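You operate a simulated robot arm through the tools that you are given. There is no shell and no other tool. Be economical: measure what you need, move in short steps, check, and stop when the job is done.

You run a simulated robot arm. Do the job below in one go: nothing can be reset, and whatever is moved stays where it is left.

TASK
Unlock the French window and open both leaves wide.
Fine: leave the shutters latched and the stay hooks down.

It is judged by the outcome, as a careful person would: the job done as asked, and still so three seconds after it is handed in. It fails if anything else is knocked over, pushed out of place, dropped, spilled or broken.

THE ROBOT
A 7-joint arm with a two-finger parallel gripper, fixed in place. Base frame: the origin is at the foot of the arm, x ahead of it, y to its left, z up. Readings come in mm, rad, newtons and seconds.
With the tool pointing down near the work surface it reaches from about 100 to 860 mm from the base axis. Its first joint turns from -2.007 to 2.007 rad. Payload 3.91 kg.
Tool frame: the origin (TCP) lies between the finger pads and is the grasp point; the fingertips stand 30 mm ahead of it; z points along the fingers, y is the line along which they close. The gripper opens to 110 mm. The fingers are 20 mm wide and 10 mm thick; the gripper's body (48 by 112 mm) begins 55 mm behind the TCP.
Orientation is that of the tool frame in the base frame, as a unit quaternion [x, y, z, w]. With the fingers straight down and closing along the base's y, the tool's x points along the base's -x, its y along +y and its z along -z.

THE INTERFACE
- The arm moves only by the tool nudge_tool. Its argument "moves" is a list of rows, each an object of numbers (a shift or turn left out is 0, a gripper value left out holds the last): "dx", "dy", "dz": the shift along the tool's x, y, z in mm; "rx", "ry", "rz": the turn, a rotation vector about the tool's x, y, z in degrees; "fingers": the gripper command, from -1 (shut) to 1 (fully open), values between in proportion. In form: [{"dx": .., "dy": .., "dz": .., "rx": .., "ry": .., "rz": .., "fingers": ..}, ...]. A call has 1 to 20 rows; each row shifts and turns the commanded pose from where the row before left it, along the tool's axes as they then stand. Each row takes 0.2 s and may step no farther than 50 mm and 0.15 rad from the row before; otherwise, or with a gripper value out of range, the whole call is refused. A pose out of reach is approached as far as the arm can. The call stops where the force on the tool passes 40 N (or 10 N more than at its start, if that is more) or the arm is blocked; 0.2 s more then pass. The fingers move at their own pace (about 153 mm/s each) and stop on an object; they squeeze with about 45 N. The grip force told is the motor's: it shows also when the fingers shut on nothing. Time passes only in rows, and 0.2 s behind the last, so rows that do not move let the fingers close. The reply holds the time, the measured pose of the TCP, the force on the tool along the base axes, the opening and the grip force, in the units named above and with some noise, with the torque about the TCP (base axes, N m) and any sound that the robot's microphone picked up.
- Cameras (640 x 400 px; columns grow to the right, rows downward): "scene" is fixed at [399.5, -648.8, 1522.1]; the picture's right is [0.78, -0.63, 0.00], its down [-0.18, -0.23, -0.96] and it looks along [0.60, 0.74, -0.29] (base axes); focal length 214 px, centre (320, 200). "wrist" rides on the gripper at [72, 17, -103] in the tool frame; the picture's right is [-0.23, 0.97, 0.00], its down [-0.76, -0.18, -0.62] and it looks along [-0.61, -0.14, 0.78] (tool axes); focal length 222 px, centre (320, 200). There is no depth. A picture from a camera that has moved, and an enlarged one, comes with that camera's place and axes in the base frame and with its lens.
- grab_frame(camera): a new picture of that camera. The clock stands still meanwhile.
- move_column(by): slides the trunk up (or, below 0, down) by that many mm; the arm rides with it, the base frame stays. It gives what a move gives, with no picture.
- enlarge(camera, box): a new picture of the part [left, top, right, bottom] of that camera's present view, enlarged. The clock stands still meanwhile.
- sign_off(): hands the job in; it is judged then, once.

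Go step by step. Nothing tells you positions but the pictures and the camera data: compare them with the known pose of the tool, close in by small moves and look again before you grip or let go. The budget is 120 turns and 76 pictures, counting those below and the enlarged ones. Unless the task says otherwise, let go and move clear before handing in, and close with one line.

The tools are called after "Emit:" as a command line: name --argument value ..., lists and objects as JSON in quotes. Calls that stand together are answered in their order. nudge_tool: Moves the arm, as the interface text tells. Its arguments: {"type":"object","properties":{"moves":{"type":"array","items":{"type":"object","properties":{"dx":{"type":"number"},"dy":{"type":"number"},"dz":{"type":"number"},"rx":{"type":"number"},"ry":{"type":"number"},"rz":{"type":"number"},"fingers":{"type":"number"}}}}},"required":["moves"]} The other tools are called the same way: move_column (by) slides the trunk up or down; grab_frame (camera) takes a picture; enlarge (camera, box) takes an enlarged picture of a part of a camera's view; sign_off () hands the job in.

At the start:

```text
clock: 0.0
position: [574.4, -338.0, 1609.2]
tcp_rot: [0.0, 1.0, 0.0, 0.0]
ft_force: [-0.7, 0.1, 0.5]
torque: [0.01, 0.01, -0.02]
grip_width: 109.9
grasp_force: 0.1
trunk travel left (down, up): [-900.0, 90.0]
```

scene: 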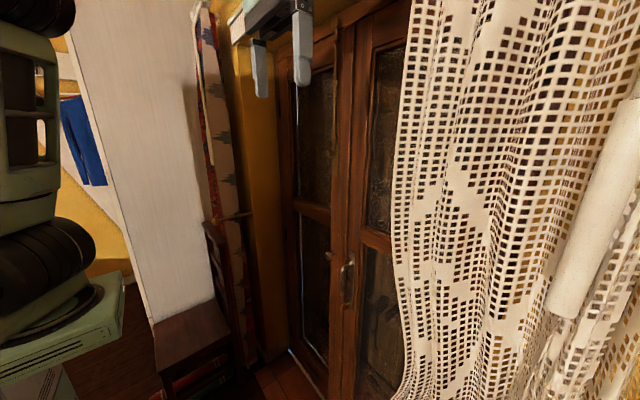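
wrist: 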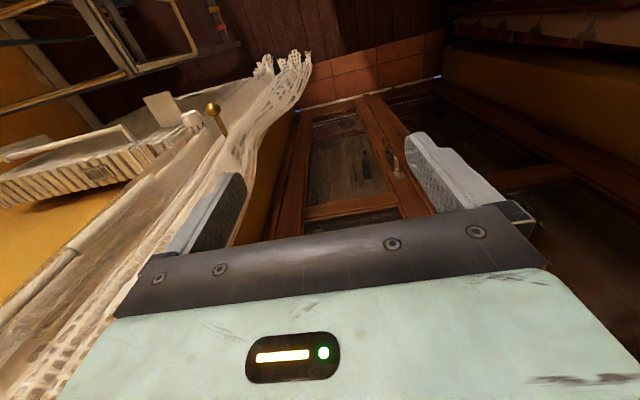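

I see a two-leaf wooden French window, with a handle near the meeting stile and a lace curtain partly in front of the right leaf. I'll look closer before moving.

Emit:
enlarge --camera "scene" --box '[260, 180, 420, 400]'

Emit:
enlarge --camera "scene" --box '[220, 0, 420, 180]'

Emit:
enlarge --camera "wrist" --box '[120, 0, 520, 220]'

```text
1.82 times, centred on (340, 290) of scene
camera zoom: at [399.5, -648.8, 1522.1], right [0.78, -0.63, 0.0], down [-0.18, -0.23, -0.96], along [0.6, 0.74, -0.29], focal length 390 px, centre (284, 36)
```

zoom: 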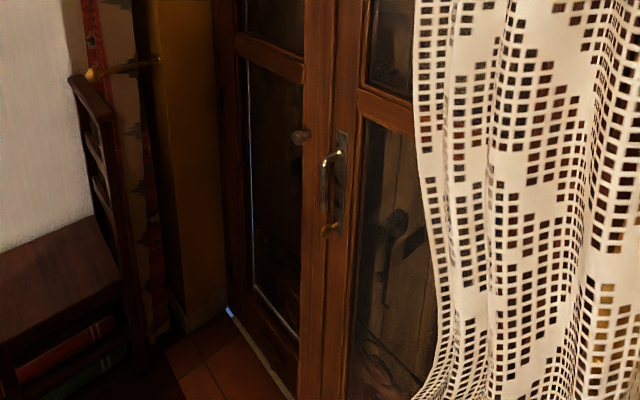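

```text
2.22 times, centred on (320, 90) of scene
camera zoom: at [399.5, -648.8, 1522.1], right [0.78, -0.63, 0.0], down [-0.18, -0.23, -0.96], along [0.6, 0.74, -0.29], focal length 477 px, centre (320, 444)
```

zoom: 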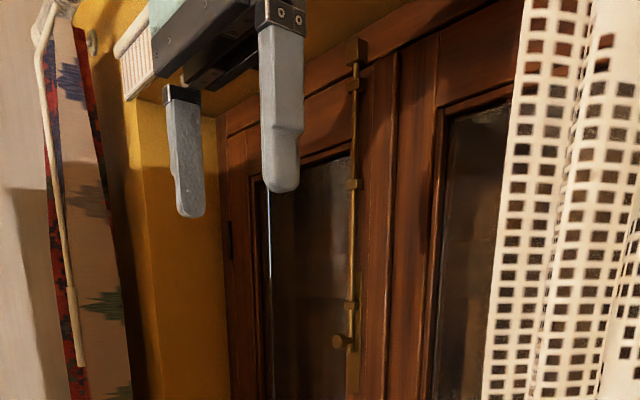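

```text
1.60 times, centred on (320, 110) of wrist
camera zoom: at [502.4, -320.8, 1711.5], right [0.23, 0.97, 0.0], down [0.76, -0.18, 0.62], along [0.61, -0.14, -0.78], focal length 355 px, centre (320, 344)
```

zoom: 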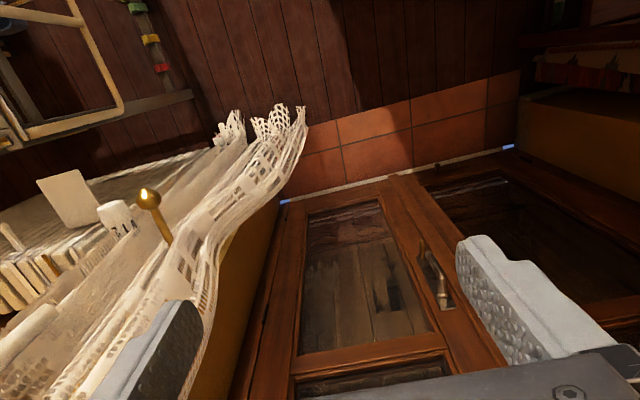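

The window plane is around x≈950–970 and spans y≈-590 to 430. There's a handle at about y≈-145, z≈1000, and a brass top bolt on the left leaf with its knob at about y≈-20, z≈1450. I'll tilt the wrist toward the window for a better look.

Emit:
nudge_tool --moves '[{"ry": -8, "dz": -20}, {"ry": -8, "dy": 30}, {"ry": -8, "dy": 30}, {"ry": -8, "dy": 30}, {"ry": -8, "dy": 30}]'

Emit:
grab_frame --camera "wrist"

```text
clock: 1.2
position: [592.1, -222.0, 1619.7]
tcp_rot: [0.001, 0.94, -0.001, 0.342]
ft_force: [1.1, 0.0, 0.9]
torque: [0.01, 0.0, 0.05]
grip_width: 109.9
grasp_force: 0.1
out of reach, approached as far as the arm can: row 5
trunk travel left (down, up): [-900.0, 90.0]
```

```text
70 pictures are left
camera wrist: at [469.1, -204.7, 1651.7], right [0.17, 0.97, 0.15], down [0.18, -0.18, 0.97], along [0.97, -0.14, -0.21], focal length 222 px, centre (320, 200)
```

wrist: 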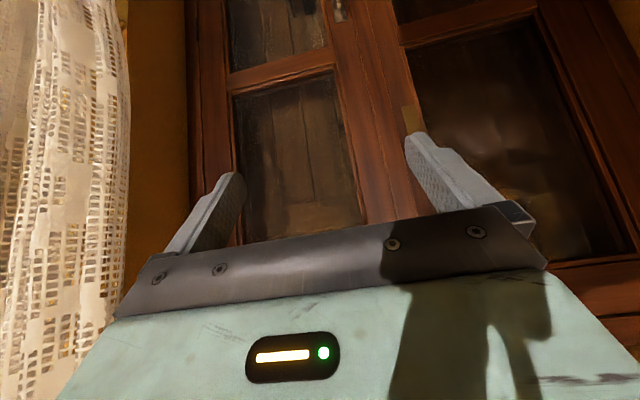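

The bolt's bottom end shows just beyond the right finger. I'll lower the trunk to look at the handle area.

Emit:
move_column --by -350

Emit:
grab_frame --camera "wrist"

Emit:
grab_frame --camera "scene"

```text
clock: 4.6
position: [589.0, -221.0, 1271.0]
tcp_rot: [0.0, 0.94, 0.001, 0.342]
ft_force: [-0.1, 0.1, -0.5]
torque: [-0.02, -0.01, 0.01]
grip_width: 109.9
grasp_force: 0.2
trunk travel left (down, up): [-550.0, 440.0]
```

```text
69 pictures are left
camera wrist: at [468.4, -204.5, 1302.5], right [0.17, 0.97, 0.15], down [0.18, -0.18, 0.97], along [0.97, -0.14, -0.21], focal length 222 px, centre (320, 200)
```

wrist: 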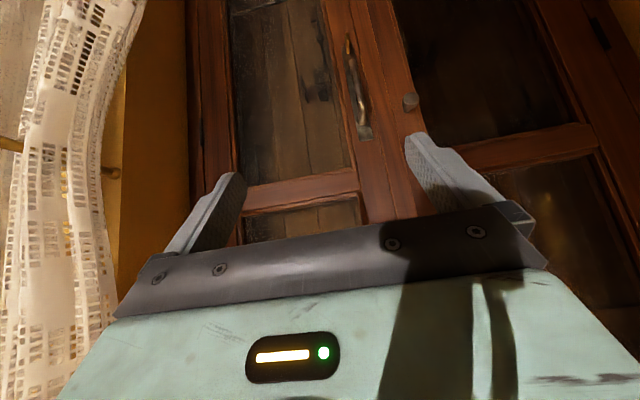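

```text
68 pictures are left
```

scene: 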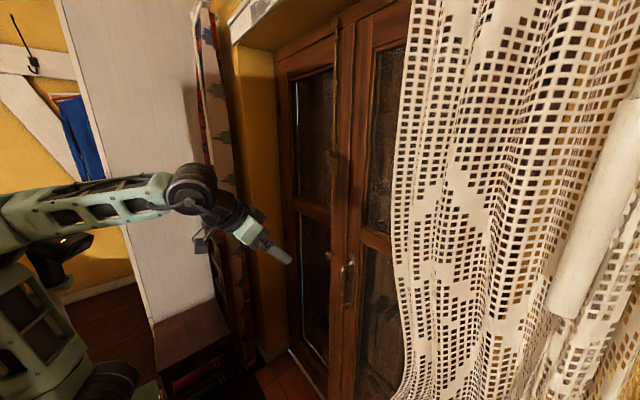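

Emit:
enlarge --camera "wrist" --box '[300, 0, 460, 180]'

Emit:
enlarge --camera "scene" --box '[310, 230, 390, 320]'

Emit:
enlarge --camera "scene" --box '[270, 0, 400, 180]'

```text
2.22 times, centred on (380, 90) of wrist
camera zoom: at [468.4, -204.5, 1302.5], right [0.17, 0.97, 0.15], down [0.18, -0.18, 0.97], along [0.97, -0.14, -0.21], focal length 494 px, centre (187, 444)
```

zoom: 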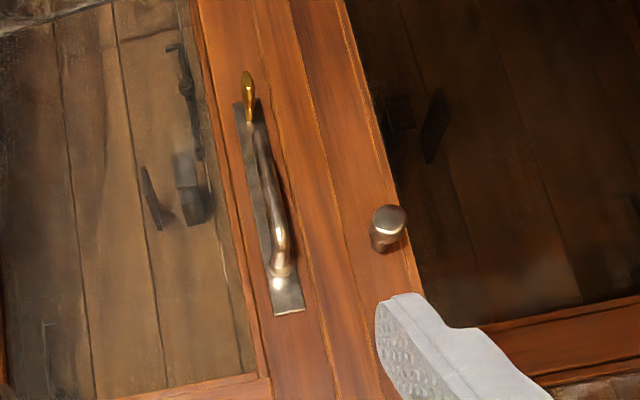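

```text
4.44 times, centred on (350, 275) of scene
camera zoom: at [399.5, -648.8, 1522.1], right [0.78, -0.63, 0.0], down [-0.18, -0.23, -0.96], along [0.6, 0.74, -0.29], focal length 953 px, centre (187, -133)
```

zoom: 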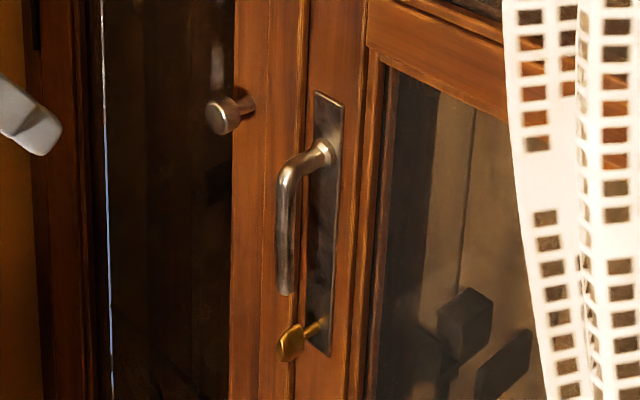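

```text
2.22 times, centred on (335, 90) of scene
camera zoom: at [399.5, -648.8, 1522.1], right [0.78, -0.63, 0.0], down [-0.18, -0.23, -0.96], along [0.6, 0.74, -0.29], focal length 477 px, centre (287, 444)
```

zoom: 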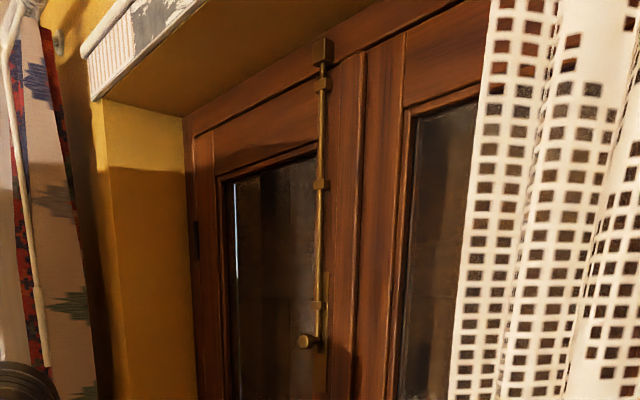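

Right leaf: a lever handle hanging down (spindle ≈(967,-149,1027)) with a brass key below it (≈(938,-146,824)). Left leaf: a pull knob ≈(944,-37,1015) and the top bolt. I'll lower the trunk and level the tool toward the key to inspect it.

Emit:
move_column --by -350

Emit:
nudge_tool --moves '[{"ry": -8}, {"ry": -8}, {"ry": -8}, {"ry": -8}, {"ry": -8}, {"ry": -8}, {"ry": -2}]'

Emit:
grab_frame --camera "wrist"

Emit:
grab_frame --camera "scene"

```text
clock: 8.0
position: [590.4, -221.2, 919.2]
tcp_rot: [-0.001, 0.94, 0.0, 0.342]
ft_force: [-0.1, -0.5, 0.6]
torque: [0.03, 0.0, -0.01]
grip_width: 110.0
grasp_force: 0.0
trunk travel left (down, up): [-200.0, 790.0]
```

```text
clock: 9.6
position: [640.1, -252.0, 875.2]
tcp_rot: [0.0, 0.707, 0.0, 0.708]
ft_force: [0.0, 0.9, 0.0]
torque: [0.02, 0.02, 0.02]
grip_width: 109.8
grasp_force: 0.0
out of reach, approached as far as the arm can: row 1, 2, 3, 4
trunk travel left (down, up): [-200.0, 790.0]
```

```text
64 pictures are left
camera wrist: at [536.4, -235.7, 801.8], right [0.0, 0.97, 0.23], down [-0.62, -0.18, 0.76], along [0.78, -0.14, 0.61], focal length 222 px, centre (320, 200)
```

wrist: 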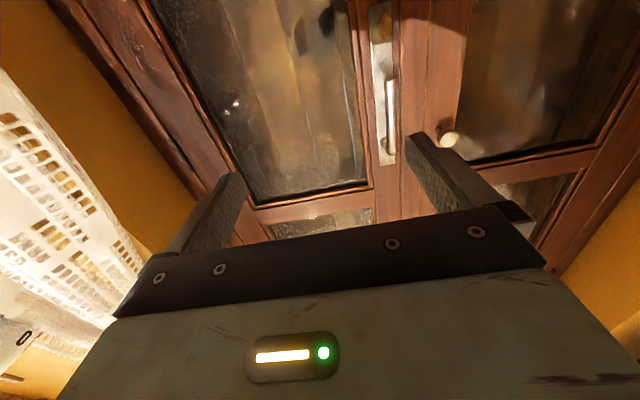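

```text
63 pictures are left
```

scene: 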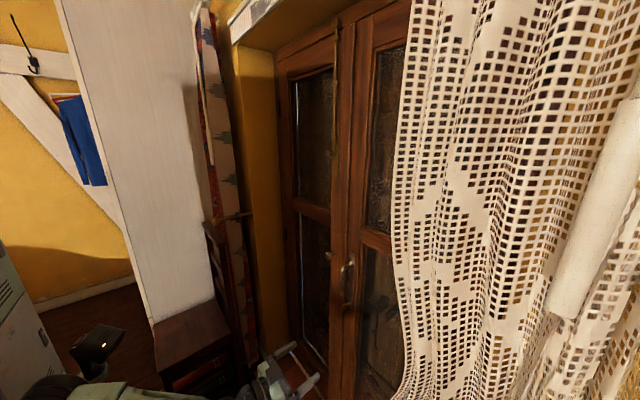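

Emit:
enlarge --camera "wrist" --box '[340, 0, 440, 80]'

```text
5.00 times, centred on (390, 40) of wrist
camera zoom: at [536.4, -235.7, 801.8], right [0.0, 0.97, 0.23], down [-0.62, -0.18, 0.76], along [0.78, -0.14, 0.61], focal length 1111 px, centre (-30, 1000)
```

zoom: 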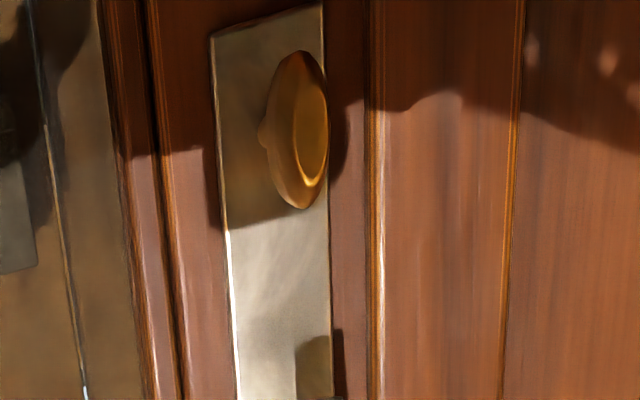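

The key bow is an oval in a vertical plane at about (938,-145,827), just in front of the plate. I'll line up with it, fingers closing along y, and come in short of it.

Emit:
nudge_tool --moves '[{"dy": 40, "dx": 24, "dz": 0, "fingers": 0.1}, {"dy": 40, "dx": 24}, {"dy": 27, "dz": 30}, {"dz": 45}, {"dz": 45}, {"dz": 45}, {"dz": 45}]'

Emit:
grab_frame --camera "wrist"

```text
clock: 11.2
position: [800.1, -125.5, 849.3]
tcp_rot: [-0.002, 0.707, 0.002, 0.707]
ft_force: [0.1, 0.2, -0.8]
torque: [0.03, 0.0, 0.0]
grip_width: 60.7
grasp_force: 0.0
out of reach, approached as far as the arm can: row 6, 7
trunk travel left (down, up): [-200.0, 790.0]
```

```text
61 pictures are left
camera wrist: at [697.1, -108.3, 777.5], right [0.0, 0.97, 0.23], down [-0.62, -0.18, 0.76], along [0.78, -0.14, 0.61], focal length 222 px, centre (320, 200)
```

wrist: 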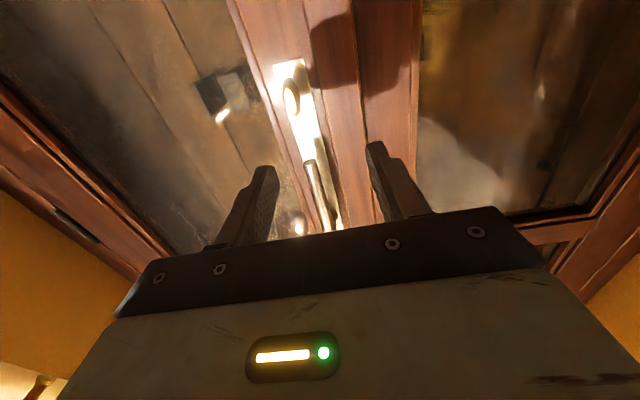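

At this trunk height I run out of reach, because the shoulder is too low. I'll raise the trunk and reach down with the arm instead.

Emit:
move_column --by 280

Emit:
nudge_tool --moves '[{"dx": 45}, {"dx": 45}, {"dx": 45}, {"dx": 45}, {"dx": 45}, {"dx": 45}, {"dx": 32, "dy": -10}, {"dy": -10, "dz": 20}, {"dz": 20}]'

Emit:
grab_frame --camera "wrist"

```text
clock: 14.1
position: [799.3, -126.0, 1129.8]
tcp_rot: [0.001, 0.707, -0.001, 0.707]
ft_force: [-0.2, -0.4, -0.4]
torque: [-0.03, 0.02, -0.03]
grip_width: 60.5
grasp_force: 0.0
trunk travel left (down, up): [-480.0, 510.0]
```

```text
clock: 16.1
position: [708.7, -154.8, 1028.1]
tcp_rot: [0.0, 0.708, 0.0, 0.707]
ft_force: [0.1, 0.2, 0.3]
torque: [-0.02, 0.06, -0.02]
grip_width: 60.4
grasp_force: 0.0
out of reach, approached as far as the arm can: row 1, 2, 3, 4, 5, 6, 7, 8, 9
trunk travel left (down, up): [-480.0, 510.0]
```

```text
60 pictures are left
camera wrist: at [606.2, -137.6, 954.8], right [0.0, 0.97, 0.23], down [-0.62, -0.18, 0.76], along [0.78, -0.14, 0.61], focal length 222 px, centre (320, 200)
```

wrist: 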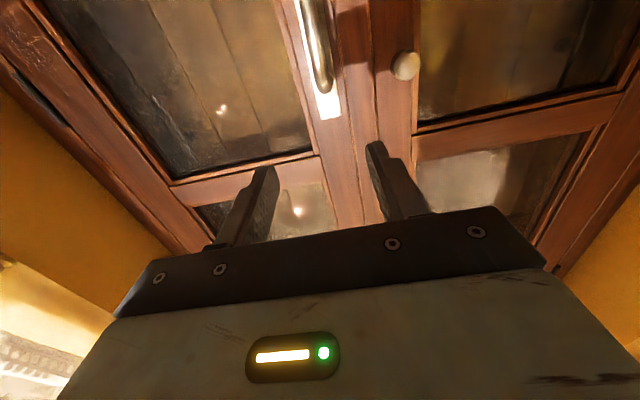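

Going down made the reach worse, so the shoulder is actually high. I'll bring the arm up relative to the trunk and send the trunk all the way down.

Emit:
nudge_tool --moves '[{"dx": -45}, {"dx": -45}, {"dx": -45}, {"dx": -45}, {"dx": -45}, {"dx": -45}, {"dx": -10, "dy": 10}]'

Emit:
move_column --by -480

Emit:
grab_frame --camera "wrist"

```text
clock: 17.7
position: [708.2, -143.3, 1308.9]
tcp_rot: [0.0, 0.707, -0.001, 0.707]
ft_force: [-0.8, 0.2, 0.6]
torque: [-0.01, 0.03, -0.02]
grip_width: 60.5
grasp_force: 0.1
trunk travel left (down, up): [-480.0, 510.0]
```

```text
refused: -480 is not a number from -400 to 400
```

```text
59 pictures are left
camera wrist: at [605.6, -126.4, 1236.0], right [0.0, 0.97, 0.23], down [-0.62, -0.18, 0.76], along [0.78, -0.14, 0.61], focal length 222 px, centre (320, 200)
```

wrist: 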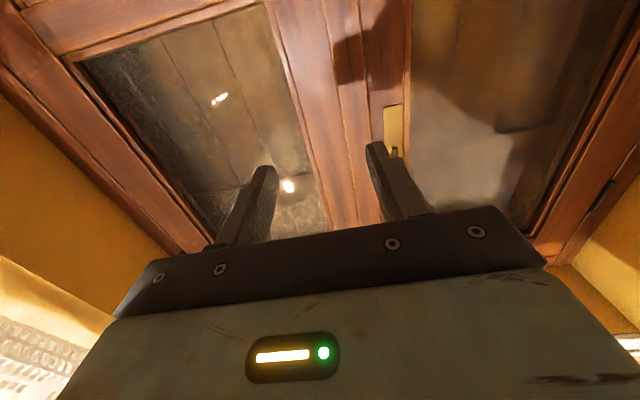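

Emit:
move_column --by -240

Emit:
move_column --by -240

Emit:
nudge_tool --moves '[{"dz": 40}, {"dz": 40}, {"dz": 40}, {"dz": 25}]'

Emit:
grab_frame --camera "wrist"

```text
clock: 20.2
position: [707.6, -142.7, 1069.1]
tcp_rot: [0.001, 0.707, 0.0, 0.707]
ft_force: [-0.4, -0.4, -0.3]
torque: [0.01, -0.01, 0.0]
grip_width: 60.4
grasp_force: 0.1
trunk travel left (down, up): [-240.0, 750.0]
```

```text
clock: 22.7
position: [707.8, -144.0, 828.9]
tcp_rot: [0.001, 0.707, -0.001, 0.707]
ft_force: [0.0, 0.2, 0.2]
torque: [-0.03, 0.02, -0.01]
grip_width: 60.7
grasp_force: 0.1
trunk travel left (down, up): [0.0, 990.0]
```

```text
clock: 23.7
position: [852.8, -144.6, 827.8]
tcp_rot: [0.001, 0.707, 0.0, 0.707]
ft_force: [-0.5, -0.3, 0.6]
torque: [0.0, 0.03, 0.01]
grip_width: 60.5
grasp_force: 0.1
trunk travel left (down, up): [0.0, 990.0]
```

```text
58 pictures are left
camera wrist: at [750.0, -126.7, 755.4], right [0.0, 0.97, 0.23], down [-0.62, -0.18, 0.76], along [0.78, -0.14, 0.61], focal length 222 px, centre (320, 200)
```

wrist: 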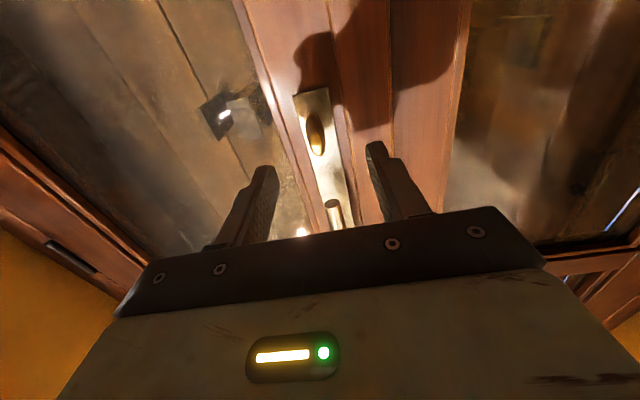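

The key is right on line, and reach is now good. Closing in.

Emit:
nudge_tool --moves '[{"dz": 20}, {"dz": 20}, {"dz": 15}, {"dz": 12}]'

Emit:
grab_frame --camera "wrist"

Emit:
enlarge --camera "scene" --box '[300, 240, 400, 320]'

```text
clock: 24.7
position: [919.3, -144.3, 828.6]
tcp_rot: [0.002, 0.707, 0.0, 0.707]
ft_force: [0.3, -0.9, 0.8]
torque: [0.0, 0.01, -0.01]
grip_width: 60.4
grasp_force: 0.1
trunk travel left (down, up): [0.0, 990.0]
```

```text
57 pictures are left
camera wrist: at [817.2, -126.8, 755.8], right [0.0, 0.97, 0.23], down [-0.62, -0.18, 0.76], along [0.78, -0.14, 0.61], focal length 222 px, centre (320, 200)
```

wrist: 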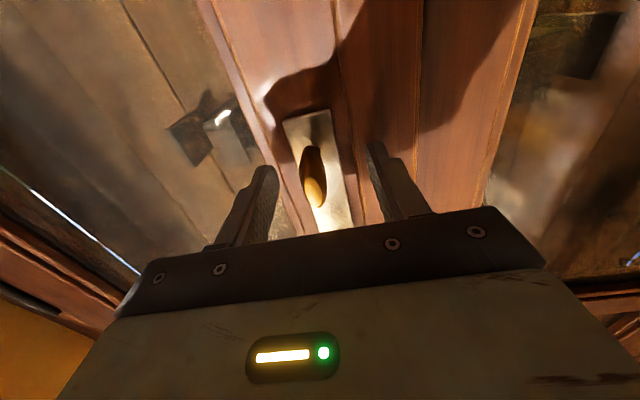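

```text
5.00 times, centred on (350, 280) of scene
camera zoom: at [399.5, -648.8, 1522.1], right [0.78, -0.63, 0.0], down [-0.18, -0.23, -0.96], along [0.6, 0.74, -0.29], focal length 1072 px, centre (170, -200)
```

zoom: 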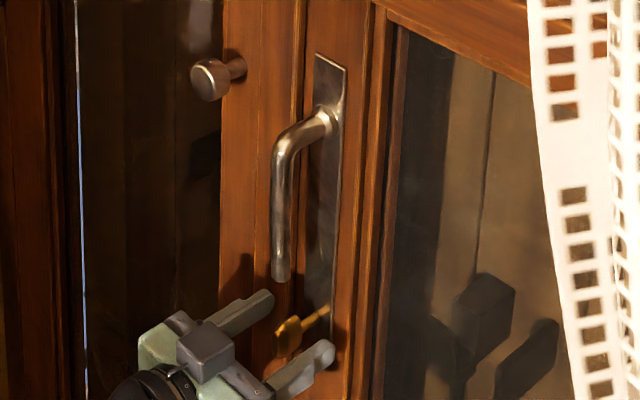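

The bow lies between the fingers, about 4 mm toward −y. Small correction, then grip.

Emit:
nudge_tool --moves '[{"dy": -3, "dz": 4}, {"fingers": -0.4}, {"fingers": -1}, {}]'

Emit:
grab_frame --camera "wrist"

```text
clock: 25.7
position: [924.8, -147.6, 828.5]
tcp_rot: [0.002, 0.708, -0.001, 0.707]
ft_force: [0.9, -2.6, 1.3]
torque: [-0.04, -0.07, 0.02]
grip_width: 14.6
grasp_force: 45.4
trunk travel left (down, up): [0.0, 990.0]
```

```text
55 pictures are left
camera wrist: at [821.2, -130.2, 755.7], right [0.0, 0.97, 0.23], down [-0.62, -0.18, 0.76], along [0.78, -0.14, 0.61], focal length 222 px, centre (320, 200)
```

wrist: 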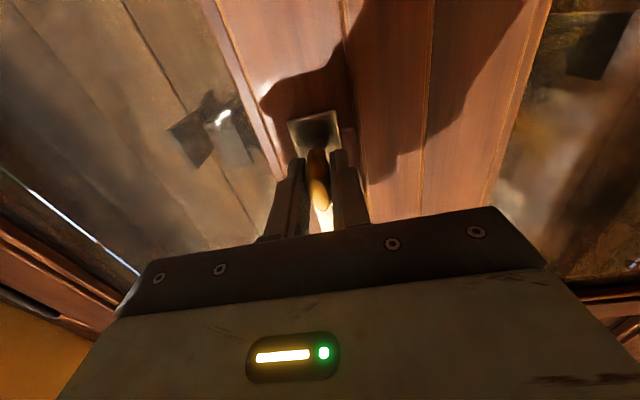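

I have the key gripped (14.6 mm). I'll try turning it clockwise in small steps and watch the torque.

Emit:
nudge_tool --moves '[{"rz": 6}, {"rz": 6}]'

```text
clock: 26.3
position: [924.6, -148.4, 828.8]
tcp_rot: [0.075, 0.703, 0.072, 0.703]
ft_force: [1.6, -7.5, 1.4]
torque: [-0.82, -0.08, -0.03]
grip_width: 15.7
grasp_force: 45.1
trunk travel left (down, up): [0.0, 990.0]
```

Emit:
nudge_tool --moves '[{"rz": -6}, {"rz": -6}, {"rz": -6}, {"rz": -6}]'

```text
clock: 27.3
position: [924.9, -146.6, 827.8]
tcp_rot: [-0.073, 0.704, -0.075, 0.703]
ft_force: [-0.5, -8.3, -0.8]
torque: [-0.03, -0.15, -0.04]
grip_width: 14.7
grasp_force: 44.7
trunk travel left (down, up): [0.0, 990.0]
```

Clockwise meets a stop, while counter-clockwise turns freely. Continuing counter-clockwise.

Emit:
nudge_tool --moves '[{"rz": -8, "dy": -2}, {"rz": -8}, {"rz": -8}, {"rz": -8}]'

Emit:
nudge_tool --moves '[{"rz": -8}, {"rz": -8}, {"rz": -8}, {"rz": -8}]'

```text
clock: 28.3
position: [924.7, -146.9, 826.9]
tcp_rot: [-0.266, 0.655, -0.265, 0.655]
ft_force: [-8.2, 5.0, -10.4]
torque: [0.05, 0.74, -0.67]
grip_width: 14.3
grasp_force: 44.8
trunk travel left (down, up): [0.0, 990.0]
```

```text
clock: 29.2
position: [925.8, -146.5, 827.4]
tcp_rot: [-0.352, 0.605, -0.36, 0.617]
ft_force: [-3.3, 3.7, -2.8]
torque: [0.03, 0.62, -0.99]
grip_width: 14.4
grasp_force: 45.4
out of reach, approached as far as the arm can: row 3, 4
trunk travel left (down, up): [0.0, 990.0]
stopped in row 4: the force on the tool passed its limit (the readings are from after the stop); the commanded pose is now the measured one
```

The key has turned about 61°, then I hit the arm's limit. I'll loosen, back off 10 mm, regrip at the same angle and continue.

Emit:
nudge_tool --moves '[{"fingers": -0.5}, {}, {"dz": -10}, {"fingers": -1}, {}, {}, {"rz": -7}, {"rz": -7}, {"rz": -7}]'

Emit:
grab_frame --camera "wrist"

```text
clock: 31.2
position: [916.7, -146.9, 827.7]
tcp_rot: [-0.458, 0.53, -0.466, 0.541]
ft_force: [-0.4, 1.3, 1.1]
torque: [-0.02, 0.03, -0.52]
grip_width: 14.4
grasp_force: 45.0
trunk travel left (down, up): [0.0, 990.0]
```

```text
54 pictures are left
camera wrist: at [813.6, -215.5, 797.3], right [0.02, 0.37, -0.93], down [-0.63, 0.73, 0.27], along [0.78, 0.58, 0.24], focal length 222 px, centre (320, 200)
```

wrist: 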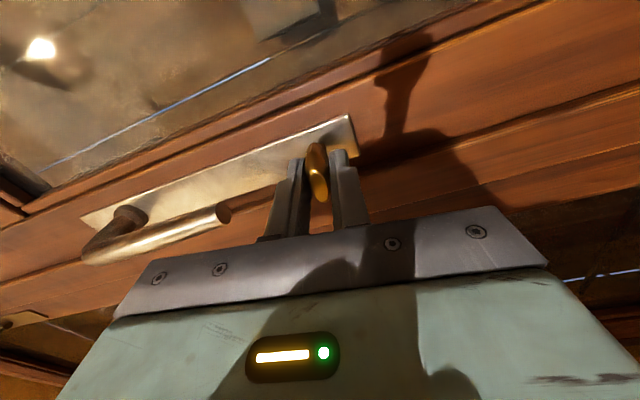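

The key is following and is now at about 82°. Continuing.

Emit:
nudge_tool --moves '[{"rz": -6}, {"rz": -6}, {"rz": -6}]'

```text
clock: 32.0
position: [916.0, -147.3, 826.8]
tcp_rot: [0.534, -0.453, 0.545, -0.461]
ft_force: [0.1, 3.5, -3.3]
torque: [0.64, 0.05, 0.18]
grip_width: 15.2
grasp_force: 45.4
trunk travel left (down, up): [0.0, 990.0]
```

There's a stop at about 90°, so the lock has most likely been thrown. I'll relax, release, back off and check the key's angle.

Emit:
nudge_tool --moves '[{"rz": 7}, {"fingers": -0.4}, {}, {"dz": -20}, {"dz": -30}]'

Emit:
grab_frame --camera "wrist"

Emit:
enlarge --camera "scene" --box '[300, 240, 400, 320]'

```text
clock: 33.2
position: [866.5, -146.6, 826.4]
tcp_rot: [0.506, -0.485, 0.515, -0.494]
ft_force: [-0.1, -0.6, 0.9]
torque: [0.02, -0.01, 0.02]
grip_width: 32.9
grasp_force: 0.1
trunk travel left (down, up): [0.0, 990.0]
```

```text
53 pictures are left
camera wrist: at [763.2, -220.0, 809.7], right [0.02, 0.18, -0.98], down [-0.62, 0.77, 0.13], along [0.78, 0.61, 0.13], focal length 222 px, centre (320, 200)
```

wrist: 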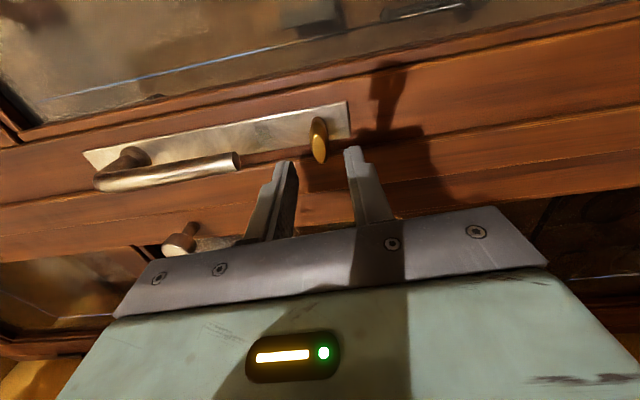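

```text
5.00 times, centred on (350, 280) of scene
camera zoom: at [399.5, -648.8, 1522.1], right [0.78, -0.63, 0.0], down [-0.18, -0.23, -0.96], along [0.6, 0.74, -0.29], focal length 1072 px, centre (170, -200)
```

zoom: 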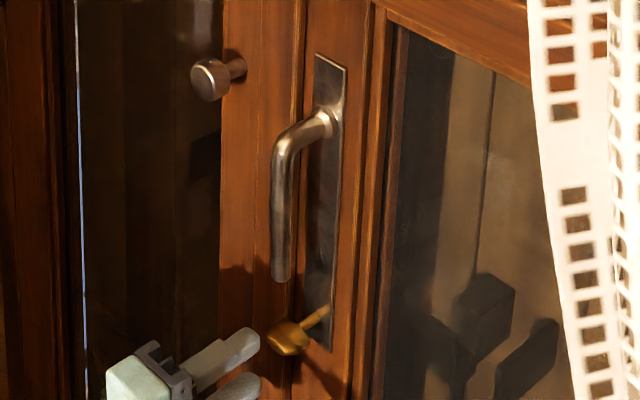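

The key now lies horizontal, so the lock is turned. Next the lever: I'll roll the tool back upright and line up with the lower part of the lever (≈(925,-145,908)).

Emit:
nudge_tool --moves '[{"rz": 8.4}, {"rz": 8.4}, {"rz": 8.4}, {"rz": 8.4}, {"rz": 8.4}, {"rz": 8.4}, {"rz": 8.4}, {"rz": 8.4}, {"rz": 8.4}, {"rz": 8.4}, {"rz": 8.4, "fingers": 0}, {"dx": -40, "dy": 1}, {"dx": -40}]'

Emit:
grab_frame --camera "wrist"

```text
clock: 36.0
position: [865.3, -146.3, 906.0]
tcp_rot: [0.0, 0.701, -0.001, 0.714]
ft_force: [-0.7, 0.3, 0.8]
torque: [-0.02, -0.03, 0.01]
grip_width: 55.0
grasp_force: 0.1
trunk travel left (down, up): [0.0, 990.0]
```

```text
51 pictures are left
camera wrist: at [763.4, -129.0, 831.0], right [0.0, 0.97, 0.23], down [-0.64, -0.18, 0.75], along [0.77, -0.14, 0.62], focal length 222 px, centre (320, 200)
```

wrist: 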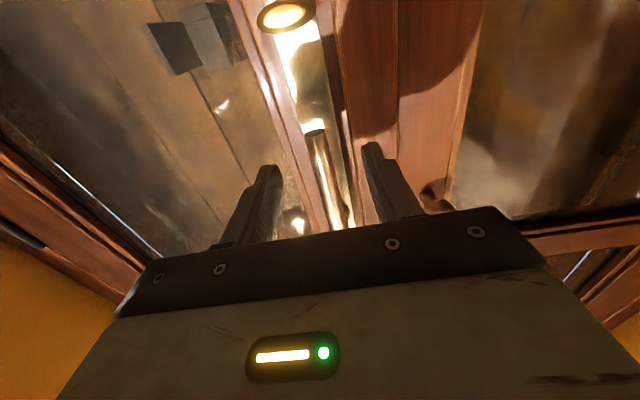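

The lever end is on line (y≈-146, z≈893). Moving in and gripping it.

Emit:
nudge_tool --moves '[{"dz": 20, "dx": -5}, {"dz": 20}, {"dz": 17}, {"fingers": -0.5}, {"fingers": -1}, {}]'

Emit:
enlarge --camera "scene" --box '[300, 240, 400, 320]'

```text
clock: 37.4
position: [921.7, -148.3, 913.7]
tcp_rot: [0.0, 0.699, -0.002, 0.715]
ft_force: [1.4, -7.3, 3.4]
torque: [0.23, 0.12, 0.02]
grip_width: 16.9
grasp_force: 44.6
trunk travel left (down, up): [0.0, 990.0]
```

```text
5.00 times, centred on (350, 280) of scene
camera zoom: at [399.5, -648.8, 1522.1], right [0.78, -0.63, 0.0], down [-0.18, -0.23, -0.96], along [0.6, 0.74, -0.29], focal length 1072 px, centre (170, -200)
```

zoom: 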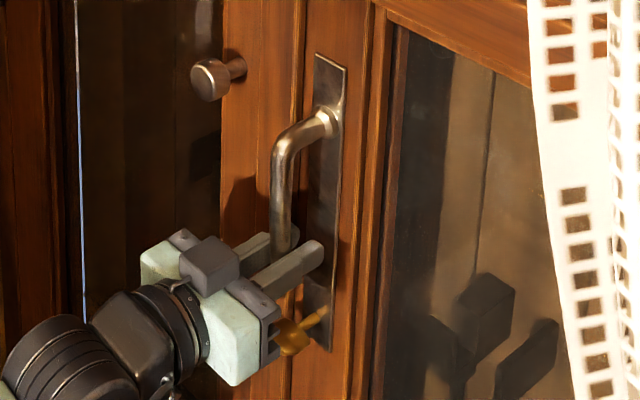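

Lever gripped. Trying it toward −y (CCW) first with two small arc steps.

Emit:
nudge_tool --moves '[{"dy": -9.8, "dx": -0.4, "rz": -5}, {"dy": -9.8, "dx": -0.4, "rz": -5}]'

```text
clock: 38.0
position: [921.6, -166.0, 913.5]
tcp_rot: [-0.062, 0.697, -0.063, 0.711]
ft_force: [-5.1, -1.6, -1.1]
torque: [0.28, -0.48, 0.2]
grip_width: 16.6
grasp_force: 45.2
trunk travel left (down, up): [0.0, 990.0]
```

It moves freely that way. Continuing the arc.

Emit:
nudge_tool --moves '[{"dy": -9.8, "dx": -0.4, "rz": -5}, {"dy": -9.8, "dx": -0.4, "rz": -5}, {"dy": -9.8, "dx": -0.4, "rz": -5}, {"dy": -9.8, "dx": -0.4, "rz": -5}, {"dy": -9.8, "dx": -0.4, "rz": -5}, {"dy": -9.8, "dx": -0.4, "rz": -5}]'

Emit:
enlarge --camera "scene" --box '[300, 240, 400, 320]'

```text
clock: 39.4
position: [919.9, -217.4, 938.0]
tcp_rot: [-0.241, 0.657, -0.246, 0.671]
ft_force: [3.0, 8.1, 1.1]
torque: [-0.54, -0.63, 0.64]
grip_width: 16.5
grasp_force: 45.3
trunk travel left (down, up): [0.0, 990.0]
```

```text
5.00 times, centred on (350, 280) of scene
camera zoom: at [399.5, -648.8, 1522.1], right [0.78, -0.63, 0.0], down [-0.18, -0.23, -0.96], along [0.6, 0.74, -0.29], focal length 1072 px, centre (170, -200)
```

zoom: 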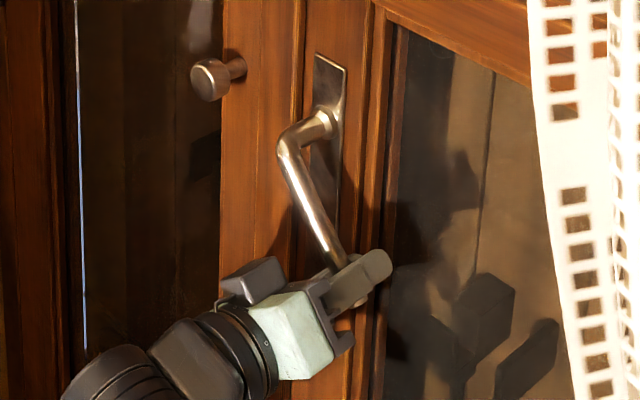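

Emit:
nudge_tool --moves '[{"dy": -9.8, "dx": -0.4, "rz": -5}, {"dy": -9.8, "dx": -0.4, "rz": -5}, {"dy": -9.8, "dx": -0.4, "rz": -5}, {"dy": -9.8, "dx": -0.4, "rz": -5}, {"dy": -9.8, "dx": -0.4, "rz": -5}]'

Emit:
nudge_tool --moves '[{"dy": -9.8, "dx": -0.4, "rz": -5}, {"dy": -9.8, "dx": -0.4, "rz": -5}, {"dy": -9.8, "dx": -0.4, "rz": -5}]'

```text
clock: 40.1
position: [919.4, -227.7, 948.1]
tcp_rot: [-0.29, 0.635, -0.296, 0.652]
ft_force: [20.7, 1.7, 12.0]
torque: [0.89, 0.54, -0.42]
grip_width: 16.8
grasp_force: 44.4
out of reach, approached as far as the arm can: row 2, 3
trunk travel left (down, up): [0.0, 990.0]
stopped in row 3: the force on the tool passed its limit (the readings are from after the stop); the commanded pose is now the measured one
```

```text
clock: 40.5
position: [919.9, -229.4, 947.0]
tcp_rot: [-0.31, 0.626, -0.312, 0.644]
ft_force: [21.8, 0.6, 12.6]
torque: [1.03, 0.23, -0.19]
grip_width: 18.0
grasp_force: 44.5
out of reach, approached as far as the arm can: row 1
trunk travel left (down, up): [0.0, 990.0]
stopped in row 1: the force on the tool passed its limit (the readings are from after the stop); the commanded pose is now the measured one
```

I've hit the reach limit partway, since lower and farther out is harder. I'll release and see whether the lever stays, then regrip nearer the spindle.

Emit:
nudge_tool --moves '[{"fingers": -0.3}, {}, {"dz": -25}, {"dz": -25}]'

Emit:
grab_frame --camera "wrist"

Emit:
enlarge --camera "scene" --box '[300, 240, 400, 320]'

```text
clock: 41.5
position: [869.2, -228.8, 946.2]
tcp_rot: [-0.31, 0.626, -0.314, 0.643]
ft_force: [0.1, 0.2, 0.0]
torque: [0.01, -0.04, 0.01]
grip_width: 38.6
grasp_force: 0.1
trunk travel left (down, up): [0.0, 990.0]
```

```text
48 pictures are left
camera wrist: at [766.5, -276.4, 886.3], right [0.01, 0.77, -0.63], down [-0.64, 0.49, 0.59], along [0.77, 0.4, 0.5], focal length 222 px, centre (320, 200)
```

wrist: 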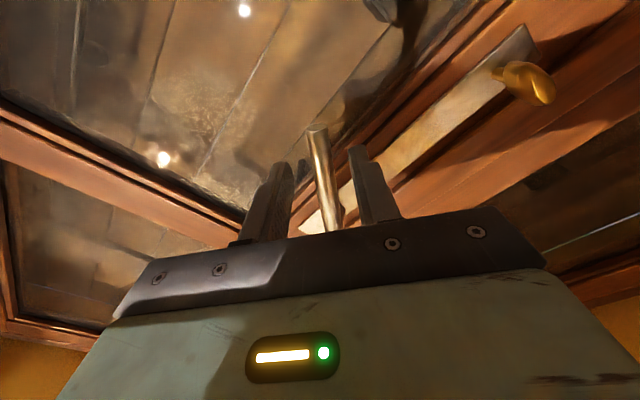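

```text
5.00 times, centred on (350, 280) of scene
camera zoom: at [399.5, -648.8, 1522.1], right [0.78, -0.63, 0.0], down [-0.18, -0.23, -0.96], along [0.6, 0.74, -0.29], focal length 1072 px, centre (170, -200)
```

zoom: 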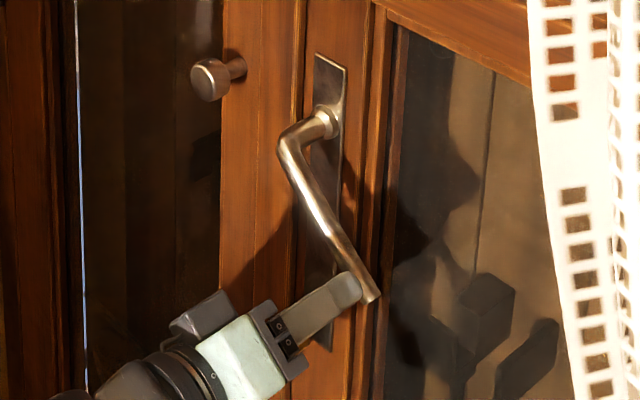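

The lever stays put at about 47°. I'll regrip at ~75 mm radius with matching roll and finish the arc.

Emit:
nudge_tool --moves '[{"dx": -20, "dy": -4, "rz": 3}, {"dx": -19, "dy": -3, "rz": 3, "fingers": -0.2}, {"dz": 24}, {"dz": 23}, {"fingers": -0.6}, {"fingers": -1}, {}]'

Emit:
grab_frame --camera "wrist"

```text
clock: 43.0
position: [904.2, -203.2, 965.5]
tcp_rot: [-0.276, 0.641, -0.278, 0.66]
ft_force: [3.7, -4.6, 6.4]
torque: [0.65, -0.32, 0.23]
grip_width: 16.6
grasp_force: 45.5
out of reach, approached as far as the arm can: row 4
trunk travel left (down, up): [0.0, 990.0]
```

```text
46 pictures are left
camera wrist: at [803.5, -244.4, 899.6], right [0.01, 0.84, -0.55], down [-0.64, 0.42, 0.64], along [0.77, 0.35, 0.54], focal length 222 px, centre (320, 200)
```

wrist: 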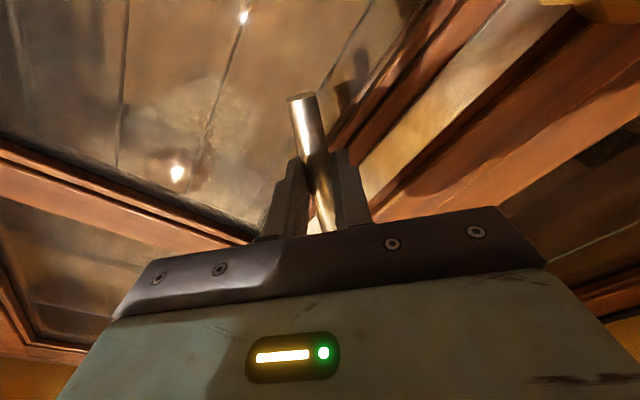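

Gripped a bit shallower (tips at x≈934) but firmly. Continuing the arc.

Emit:
nudge_tool --moves '[{"dy": -6.5, "dx": -0.3, "rz": -5}, {"dy": -6.5, "dx": -0.3, "rz": -5}, {"dy": -6.5, "dx": -0.3, "rz": -5}, {"dy": -6.5, "dx": -0.3, "rz": -5}]'

```text
clock: 43.7
position: [903.4, -205.2, 965.3]
tcp_rot: [-0.33, 0.616, -0.33, 0.635]
ft_force: [23.8, -1.3, 14.2]
torque: [1.02, 0.16, -0.3]
grip_width: 19.2
grasp_force: 45.1
out of reach, approached as far as the arm can: row 1, 2, 3
trunk travel left (down, up): [0.0, 990.0]
stopped in row 3: the force on the tool passed its limit (the readings are from after the stop); the commanded pose is now the measured one
```

The limit seems to come from the arm's height relative to its trunk. The best band is around 850–930 mm at the lowest trunk setting. I'll release, raise the trunk by 100 and come back down to the same spot.

Emit:
nudge_tool --moves '[{"fingers": -0.3}, {}, {"dz": -25}, {"dz": -25}]'

Emit:
move_column --by 100

```text
clock: 44.7
position: [854.5, -206.7, 963.8]
tcp_rot: [-0.329, 0.617, -0.331, 0.634]
ft_force: [-0.3, -0.1, 0.4]
torque: [-0.01, -0.02, 0.04]
grip_width: 38.6
grasp_force: 0.1
trunk travel left (down, up): [0.0, 990.0]
```

```text
clock: 46.0
position: [852.5, -206.3, 1065.6]
tcp_rot: [-0.33, 0.617, -0.331, 0.633]
ft_force: [-0.3, -0.4, 0.2]
torque: [-0.02, -0.02, 0.01]
grip_width: 38.5
grasp_force: 0.0
trunk travel left (down, up): [-100.0, 890.0]
```

Emit:
nudge_tool --moves '[{"dx": 16, "dy": 26}, {"dx": 16, "dy": 26}, {"dx": 16, "dy": 25}, {"rz": 4.5}, {"rz": 4.5}, {"dz": 30}, {"dz": 30}]'

Emit:
grab_frame --camera "wrist"

```text
clock: 47.6
position: [915.0, -202.9, 975.5]
tcp_rot: [-0.279, 0.641, -0.281, 0.658]
ft_force: [-0.4, -0.3, 0.5]
torque: [0.01, 0.01, -0.01]
grip_width: 38.5
grasp_force: 0.0
trunk travel left (down, up): [-100.0, 890.0]
```

```text
45 pictures are left
camera wrist: at [813.1, -245.1, 911.5], right [0.0, 0.83, -0.55], down [-0.64, 0.43, 0.64], along [0.77, 0.35, 0.54], focal length 222 px, centre (320, 200)
```

wrist: 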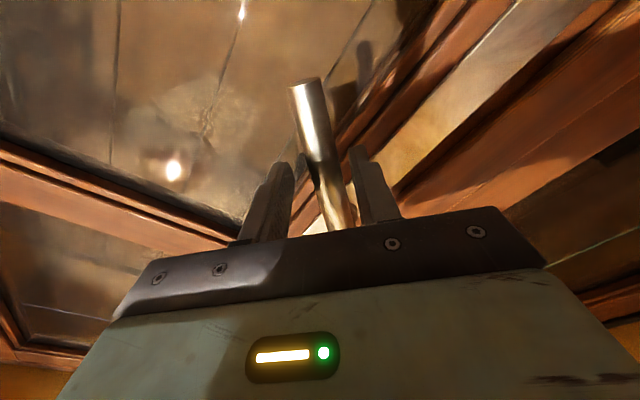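

Full reach here now, and the lever is between the fingers. Gripping and continuing the arc.

Emit:
nudge_tool --moves '[{"fingers": -0.6}, {"fingers": -1}, {}, {"dy": -6.5, "dx": -0.3, "rz": -5}, {"dy": -6.5, "dx": -0.3, "rz": -5}, {"dy": -6.5, "dx": -0.3, "rz": -5}, {"dy": -6.5, "dx": -0.3, "rz": -5}]'

```text
clock: 49.2
position: [914.8, -214.1, 997.5]
tcp_rot: [-0.388, 0.582, -0.39, 0.599]
ft_force: [-4.4, 15.1, -14.4]
torque: [-1.22, -0.18, 0.8]
grip_width: 18.7
grasp_force: 45.1
trunk travel left (down, up): [-100.0, 890.0]
```

Emit:
nudge_tool --moves '[{"dy": -5, "dx": -0.3, "rz": -4}, {"dy": -5, "dx": -0.3, "rz": -4}, {"dy": -5, "dx": -0.3, "rz": -4}]'

Emit:
enlarge --camera "scene" --box '[300, 240, 400, 320]'

```text
clock: 50.0
position: [915.0, -217.5, 1011.3]
tcp_rot: [-0.447, 0.538, -0.45, 0.555]
ft_force: [3.0, 23.0, -11.9]
torque: [-0.92, -0.07, 1.23]
grip_width: 18.4
grasp_force: 45.6
trunk travel left (down, up): [-100.0, 890.0]
```

```text
5.00 times, centred on (350, 280) of scene
camera zoom: at [399.5, -648.8, 1522.1], right [0.78, -0.63, 0.0], down [-0.18, -0.23, -0.96], along [0.6, 0.74, -0.29], focal length 1072 px, centre (170, -200)
```

zoom: 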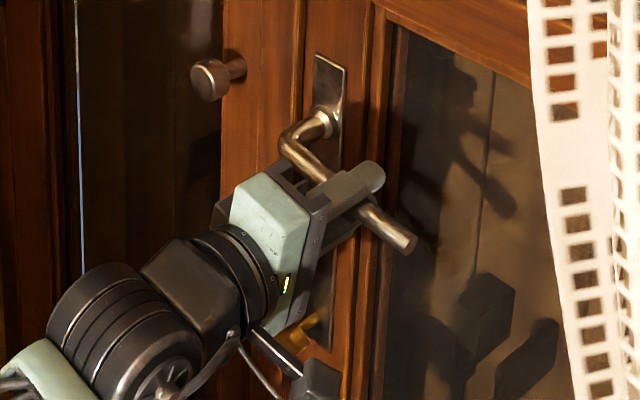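

Lever at about 77°. A few more degrees, easing the radial pull.

Emit:
nudge_tool --moves '[{"dy": -5, "dx": -2, "rz": -4}, {"dy": -5, "dx": -1, "rz": -4}, {"dy": -4, "dx": -1, "rz": -3}]'

```text
clock: 50.8
position: [915.3, -219.8, 1018.9]
tcp_rot: [-0.498, 0.499, -0.497, 0.507]
ft_force: [-7.6, 5.6, -9.1]
torque: [-0.23, -0.03, -0.42]
grip_width: 17.6
grasp_force: 45.3
trunk travel left (down, up): [-100.0, 890.0]
stopped in row 3: the force on the tool passed its limit (the readings are from after the stop); the commanded pose is now the measured one
```

I hit the end stop at about 90°. Now I'll try pulling the right leaf gently while holding the lever.

Emit:
nudge_tool --moves '[{"dz": -5}, {"dz": -5}, {"dz": -5}]'

Emit:
enlarge --camera "scene" --box '[280, 200, 410, 340]'

```text
clock: 51.6
position: [901.2, -222.0, 1019.4]
tcp_rot: [-0.496, 0.499, -0.497, 0.507]
ft_force: [7.8, -6.8, -4.6]
torque: [-0.29, 0.15, 0.32]
grip_width: 17.6
grasp_force: 44.8
trunk travel left (down, up): [-100.0, 890.0]
```

```text
2.86 times, centred on (345, 270) of scene
camera zoom: at [399.5, -648.8, 1522.1], right [0.78, -0.63, 0.0], down [-0.18, -0.23, -0.96], along [0.6, 0.74, -0.29], focal length 613 px, centre (249, 0)
```

zoom: 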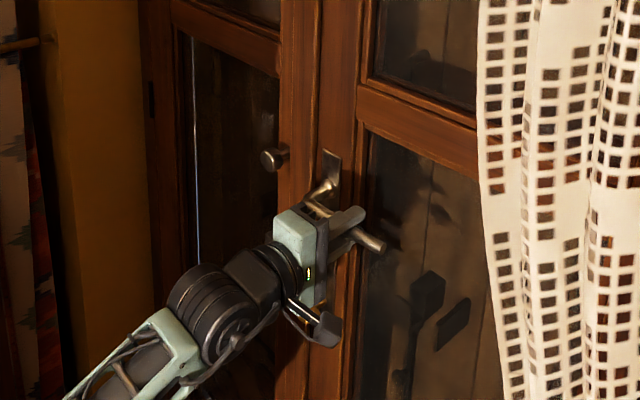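

The leaf seems to come with 8 N. I'll keep pulling along the hinge arc, yawing with the leaf.

Emit:
nudge_tool --moves '[{"dz": -25.5, "dx": 6.2, "ry": -4}, {"dz": -25.5, "dx": 6.2, "ry": -4}, {"dz": -25.5, "dx": 6.2, "ry": -4}]'

Emit:
enlarge --camera "scene" --box '[240, 160, 420, 360]'

```text
clock: 52.4
position: [825.5, -243.2, 1020.0]
tcp_rot: [-0.546, 0.442, -0.443, 0.557]
ft_force: [-1.7, -1.4, -4.8]
torque: [-0.25, -0.1, -1.13]
grip_width: 17.4
grasp_force: 45.0
trunk travel left (down, up): [-100.0, 890.0]
```

```text
2.00 times, centred on (330, 260) of scene
camera zoom: at [399.5, -648.8, 1522.1], right [0.78, -0.63, 0.0], down [-0.18, -0.23, -0.96], along [0.6, 0.74, -0.29], focal length 429 px, centre (300, 80)
```

zoom: 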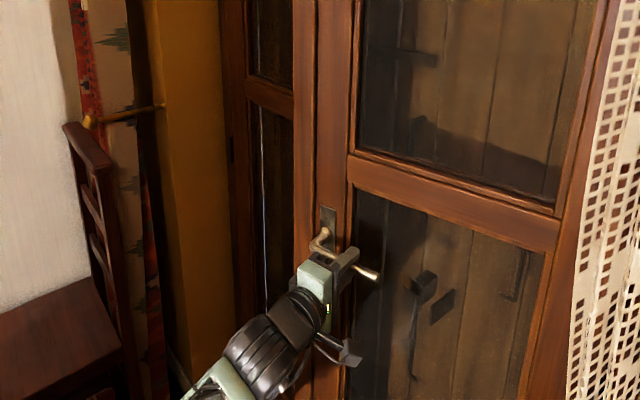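

The right leaf is opening, at about 14° now. Continuing along the arc.

Emit:
nudge_tool --moves '[{"dz": -25.5, "dx": 6.2, "ry": -4}, {"dz": -25.5, "dx": 6.2, "ry": -4}, {"dz": -25.5, "dx": 6.2, "ry": -4}, {"dz": -25.5, "dx": 6.2, "ry": -4}, {"dz": -25.5, "dx": 6.2, "ry": -4}, {"dz": -25.5, "dx": 6.2, "ry": -4}]'

Emit:
grab_frame --camera "scene"

```text
clock: 53.8
position: [697.3, -337.1, 1019.0]
tcp_rot: [-0.625, 0.316, -0.32, 0.638]
ft_force: [-6.4, 2.5, 13.5]
torque: [0.58, 0.58, -0.97]
grip_width: 17.4
grasp_force: 44.7
trunk travel left (down, up): [-100.0, 890.0]
```

```text
41 pictures are left
```

scene: 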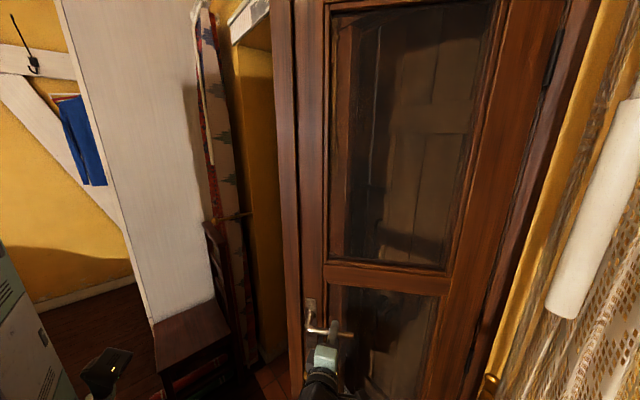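

Leaf at about 38° and moving freely. Three more steps, then I'll release and push it the rest of the way from its outer side.

Emit:
nudge_tool --moves '[{"dz": -25.5, "dx": 6.2, "ry": -4}, {"dz": -25.5, "dx": 6.2, "ry": -4}, {"dz": -25.5, "dx": 6.2, "ry": -4}, {}, {"fingers": -0.2}, {}, {"dz": -25}, {"dz": -25}]'

Emit:
grab_frame --camera "wrist"

Emit:
grab_frame --camera "scene"

```text
clock: 55.6
position: [619.5, -435.7, 1012.9]
tcp_rot: [-0.656, 0.248, -0.252, 0.667]
ft_force: [-1.0, 0.2, 0.4]
torque: [0.01, 0.03, 0.01]
grip_width: 43.9
grasp_force: 0.1
trunk travel left (down, up): [-100.0, 890.0]
```

```text
40 pictures are left
camera wrist: at [604.9, -561.1, 993.9], right [-0.16, 0.16, -0.97], down [-0.99, 0.03, 0.17], along [0.06, 0.99, 0.16], focal length 222 px, centre (320, 200)
```

wrist: 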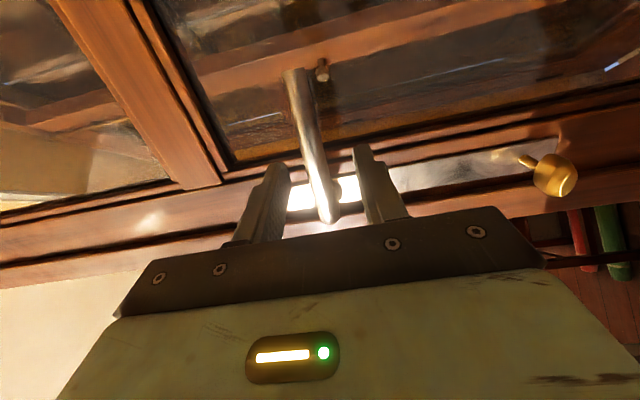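

```text
39 pictures are left
```

scene: 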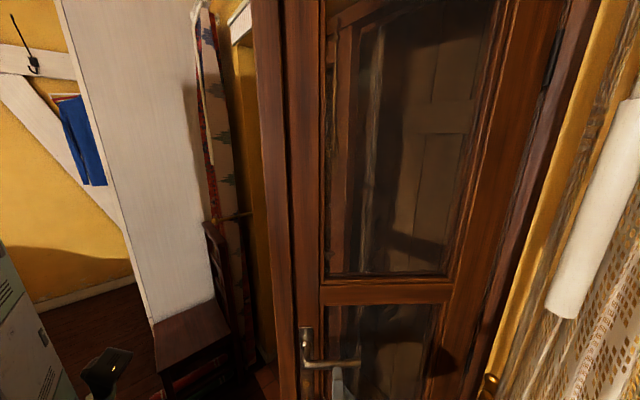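

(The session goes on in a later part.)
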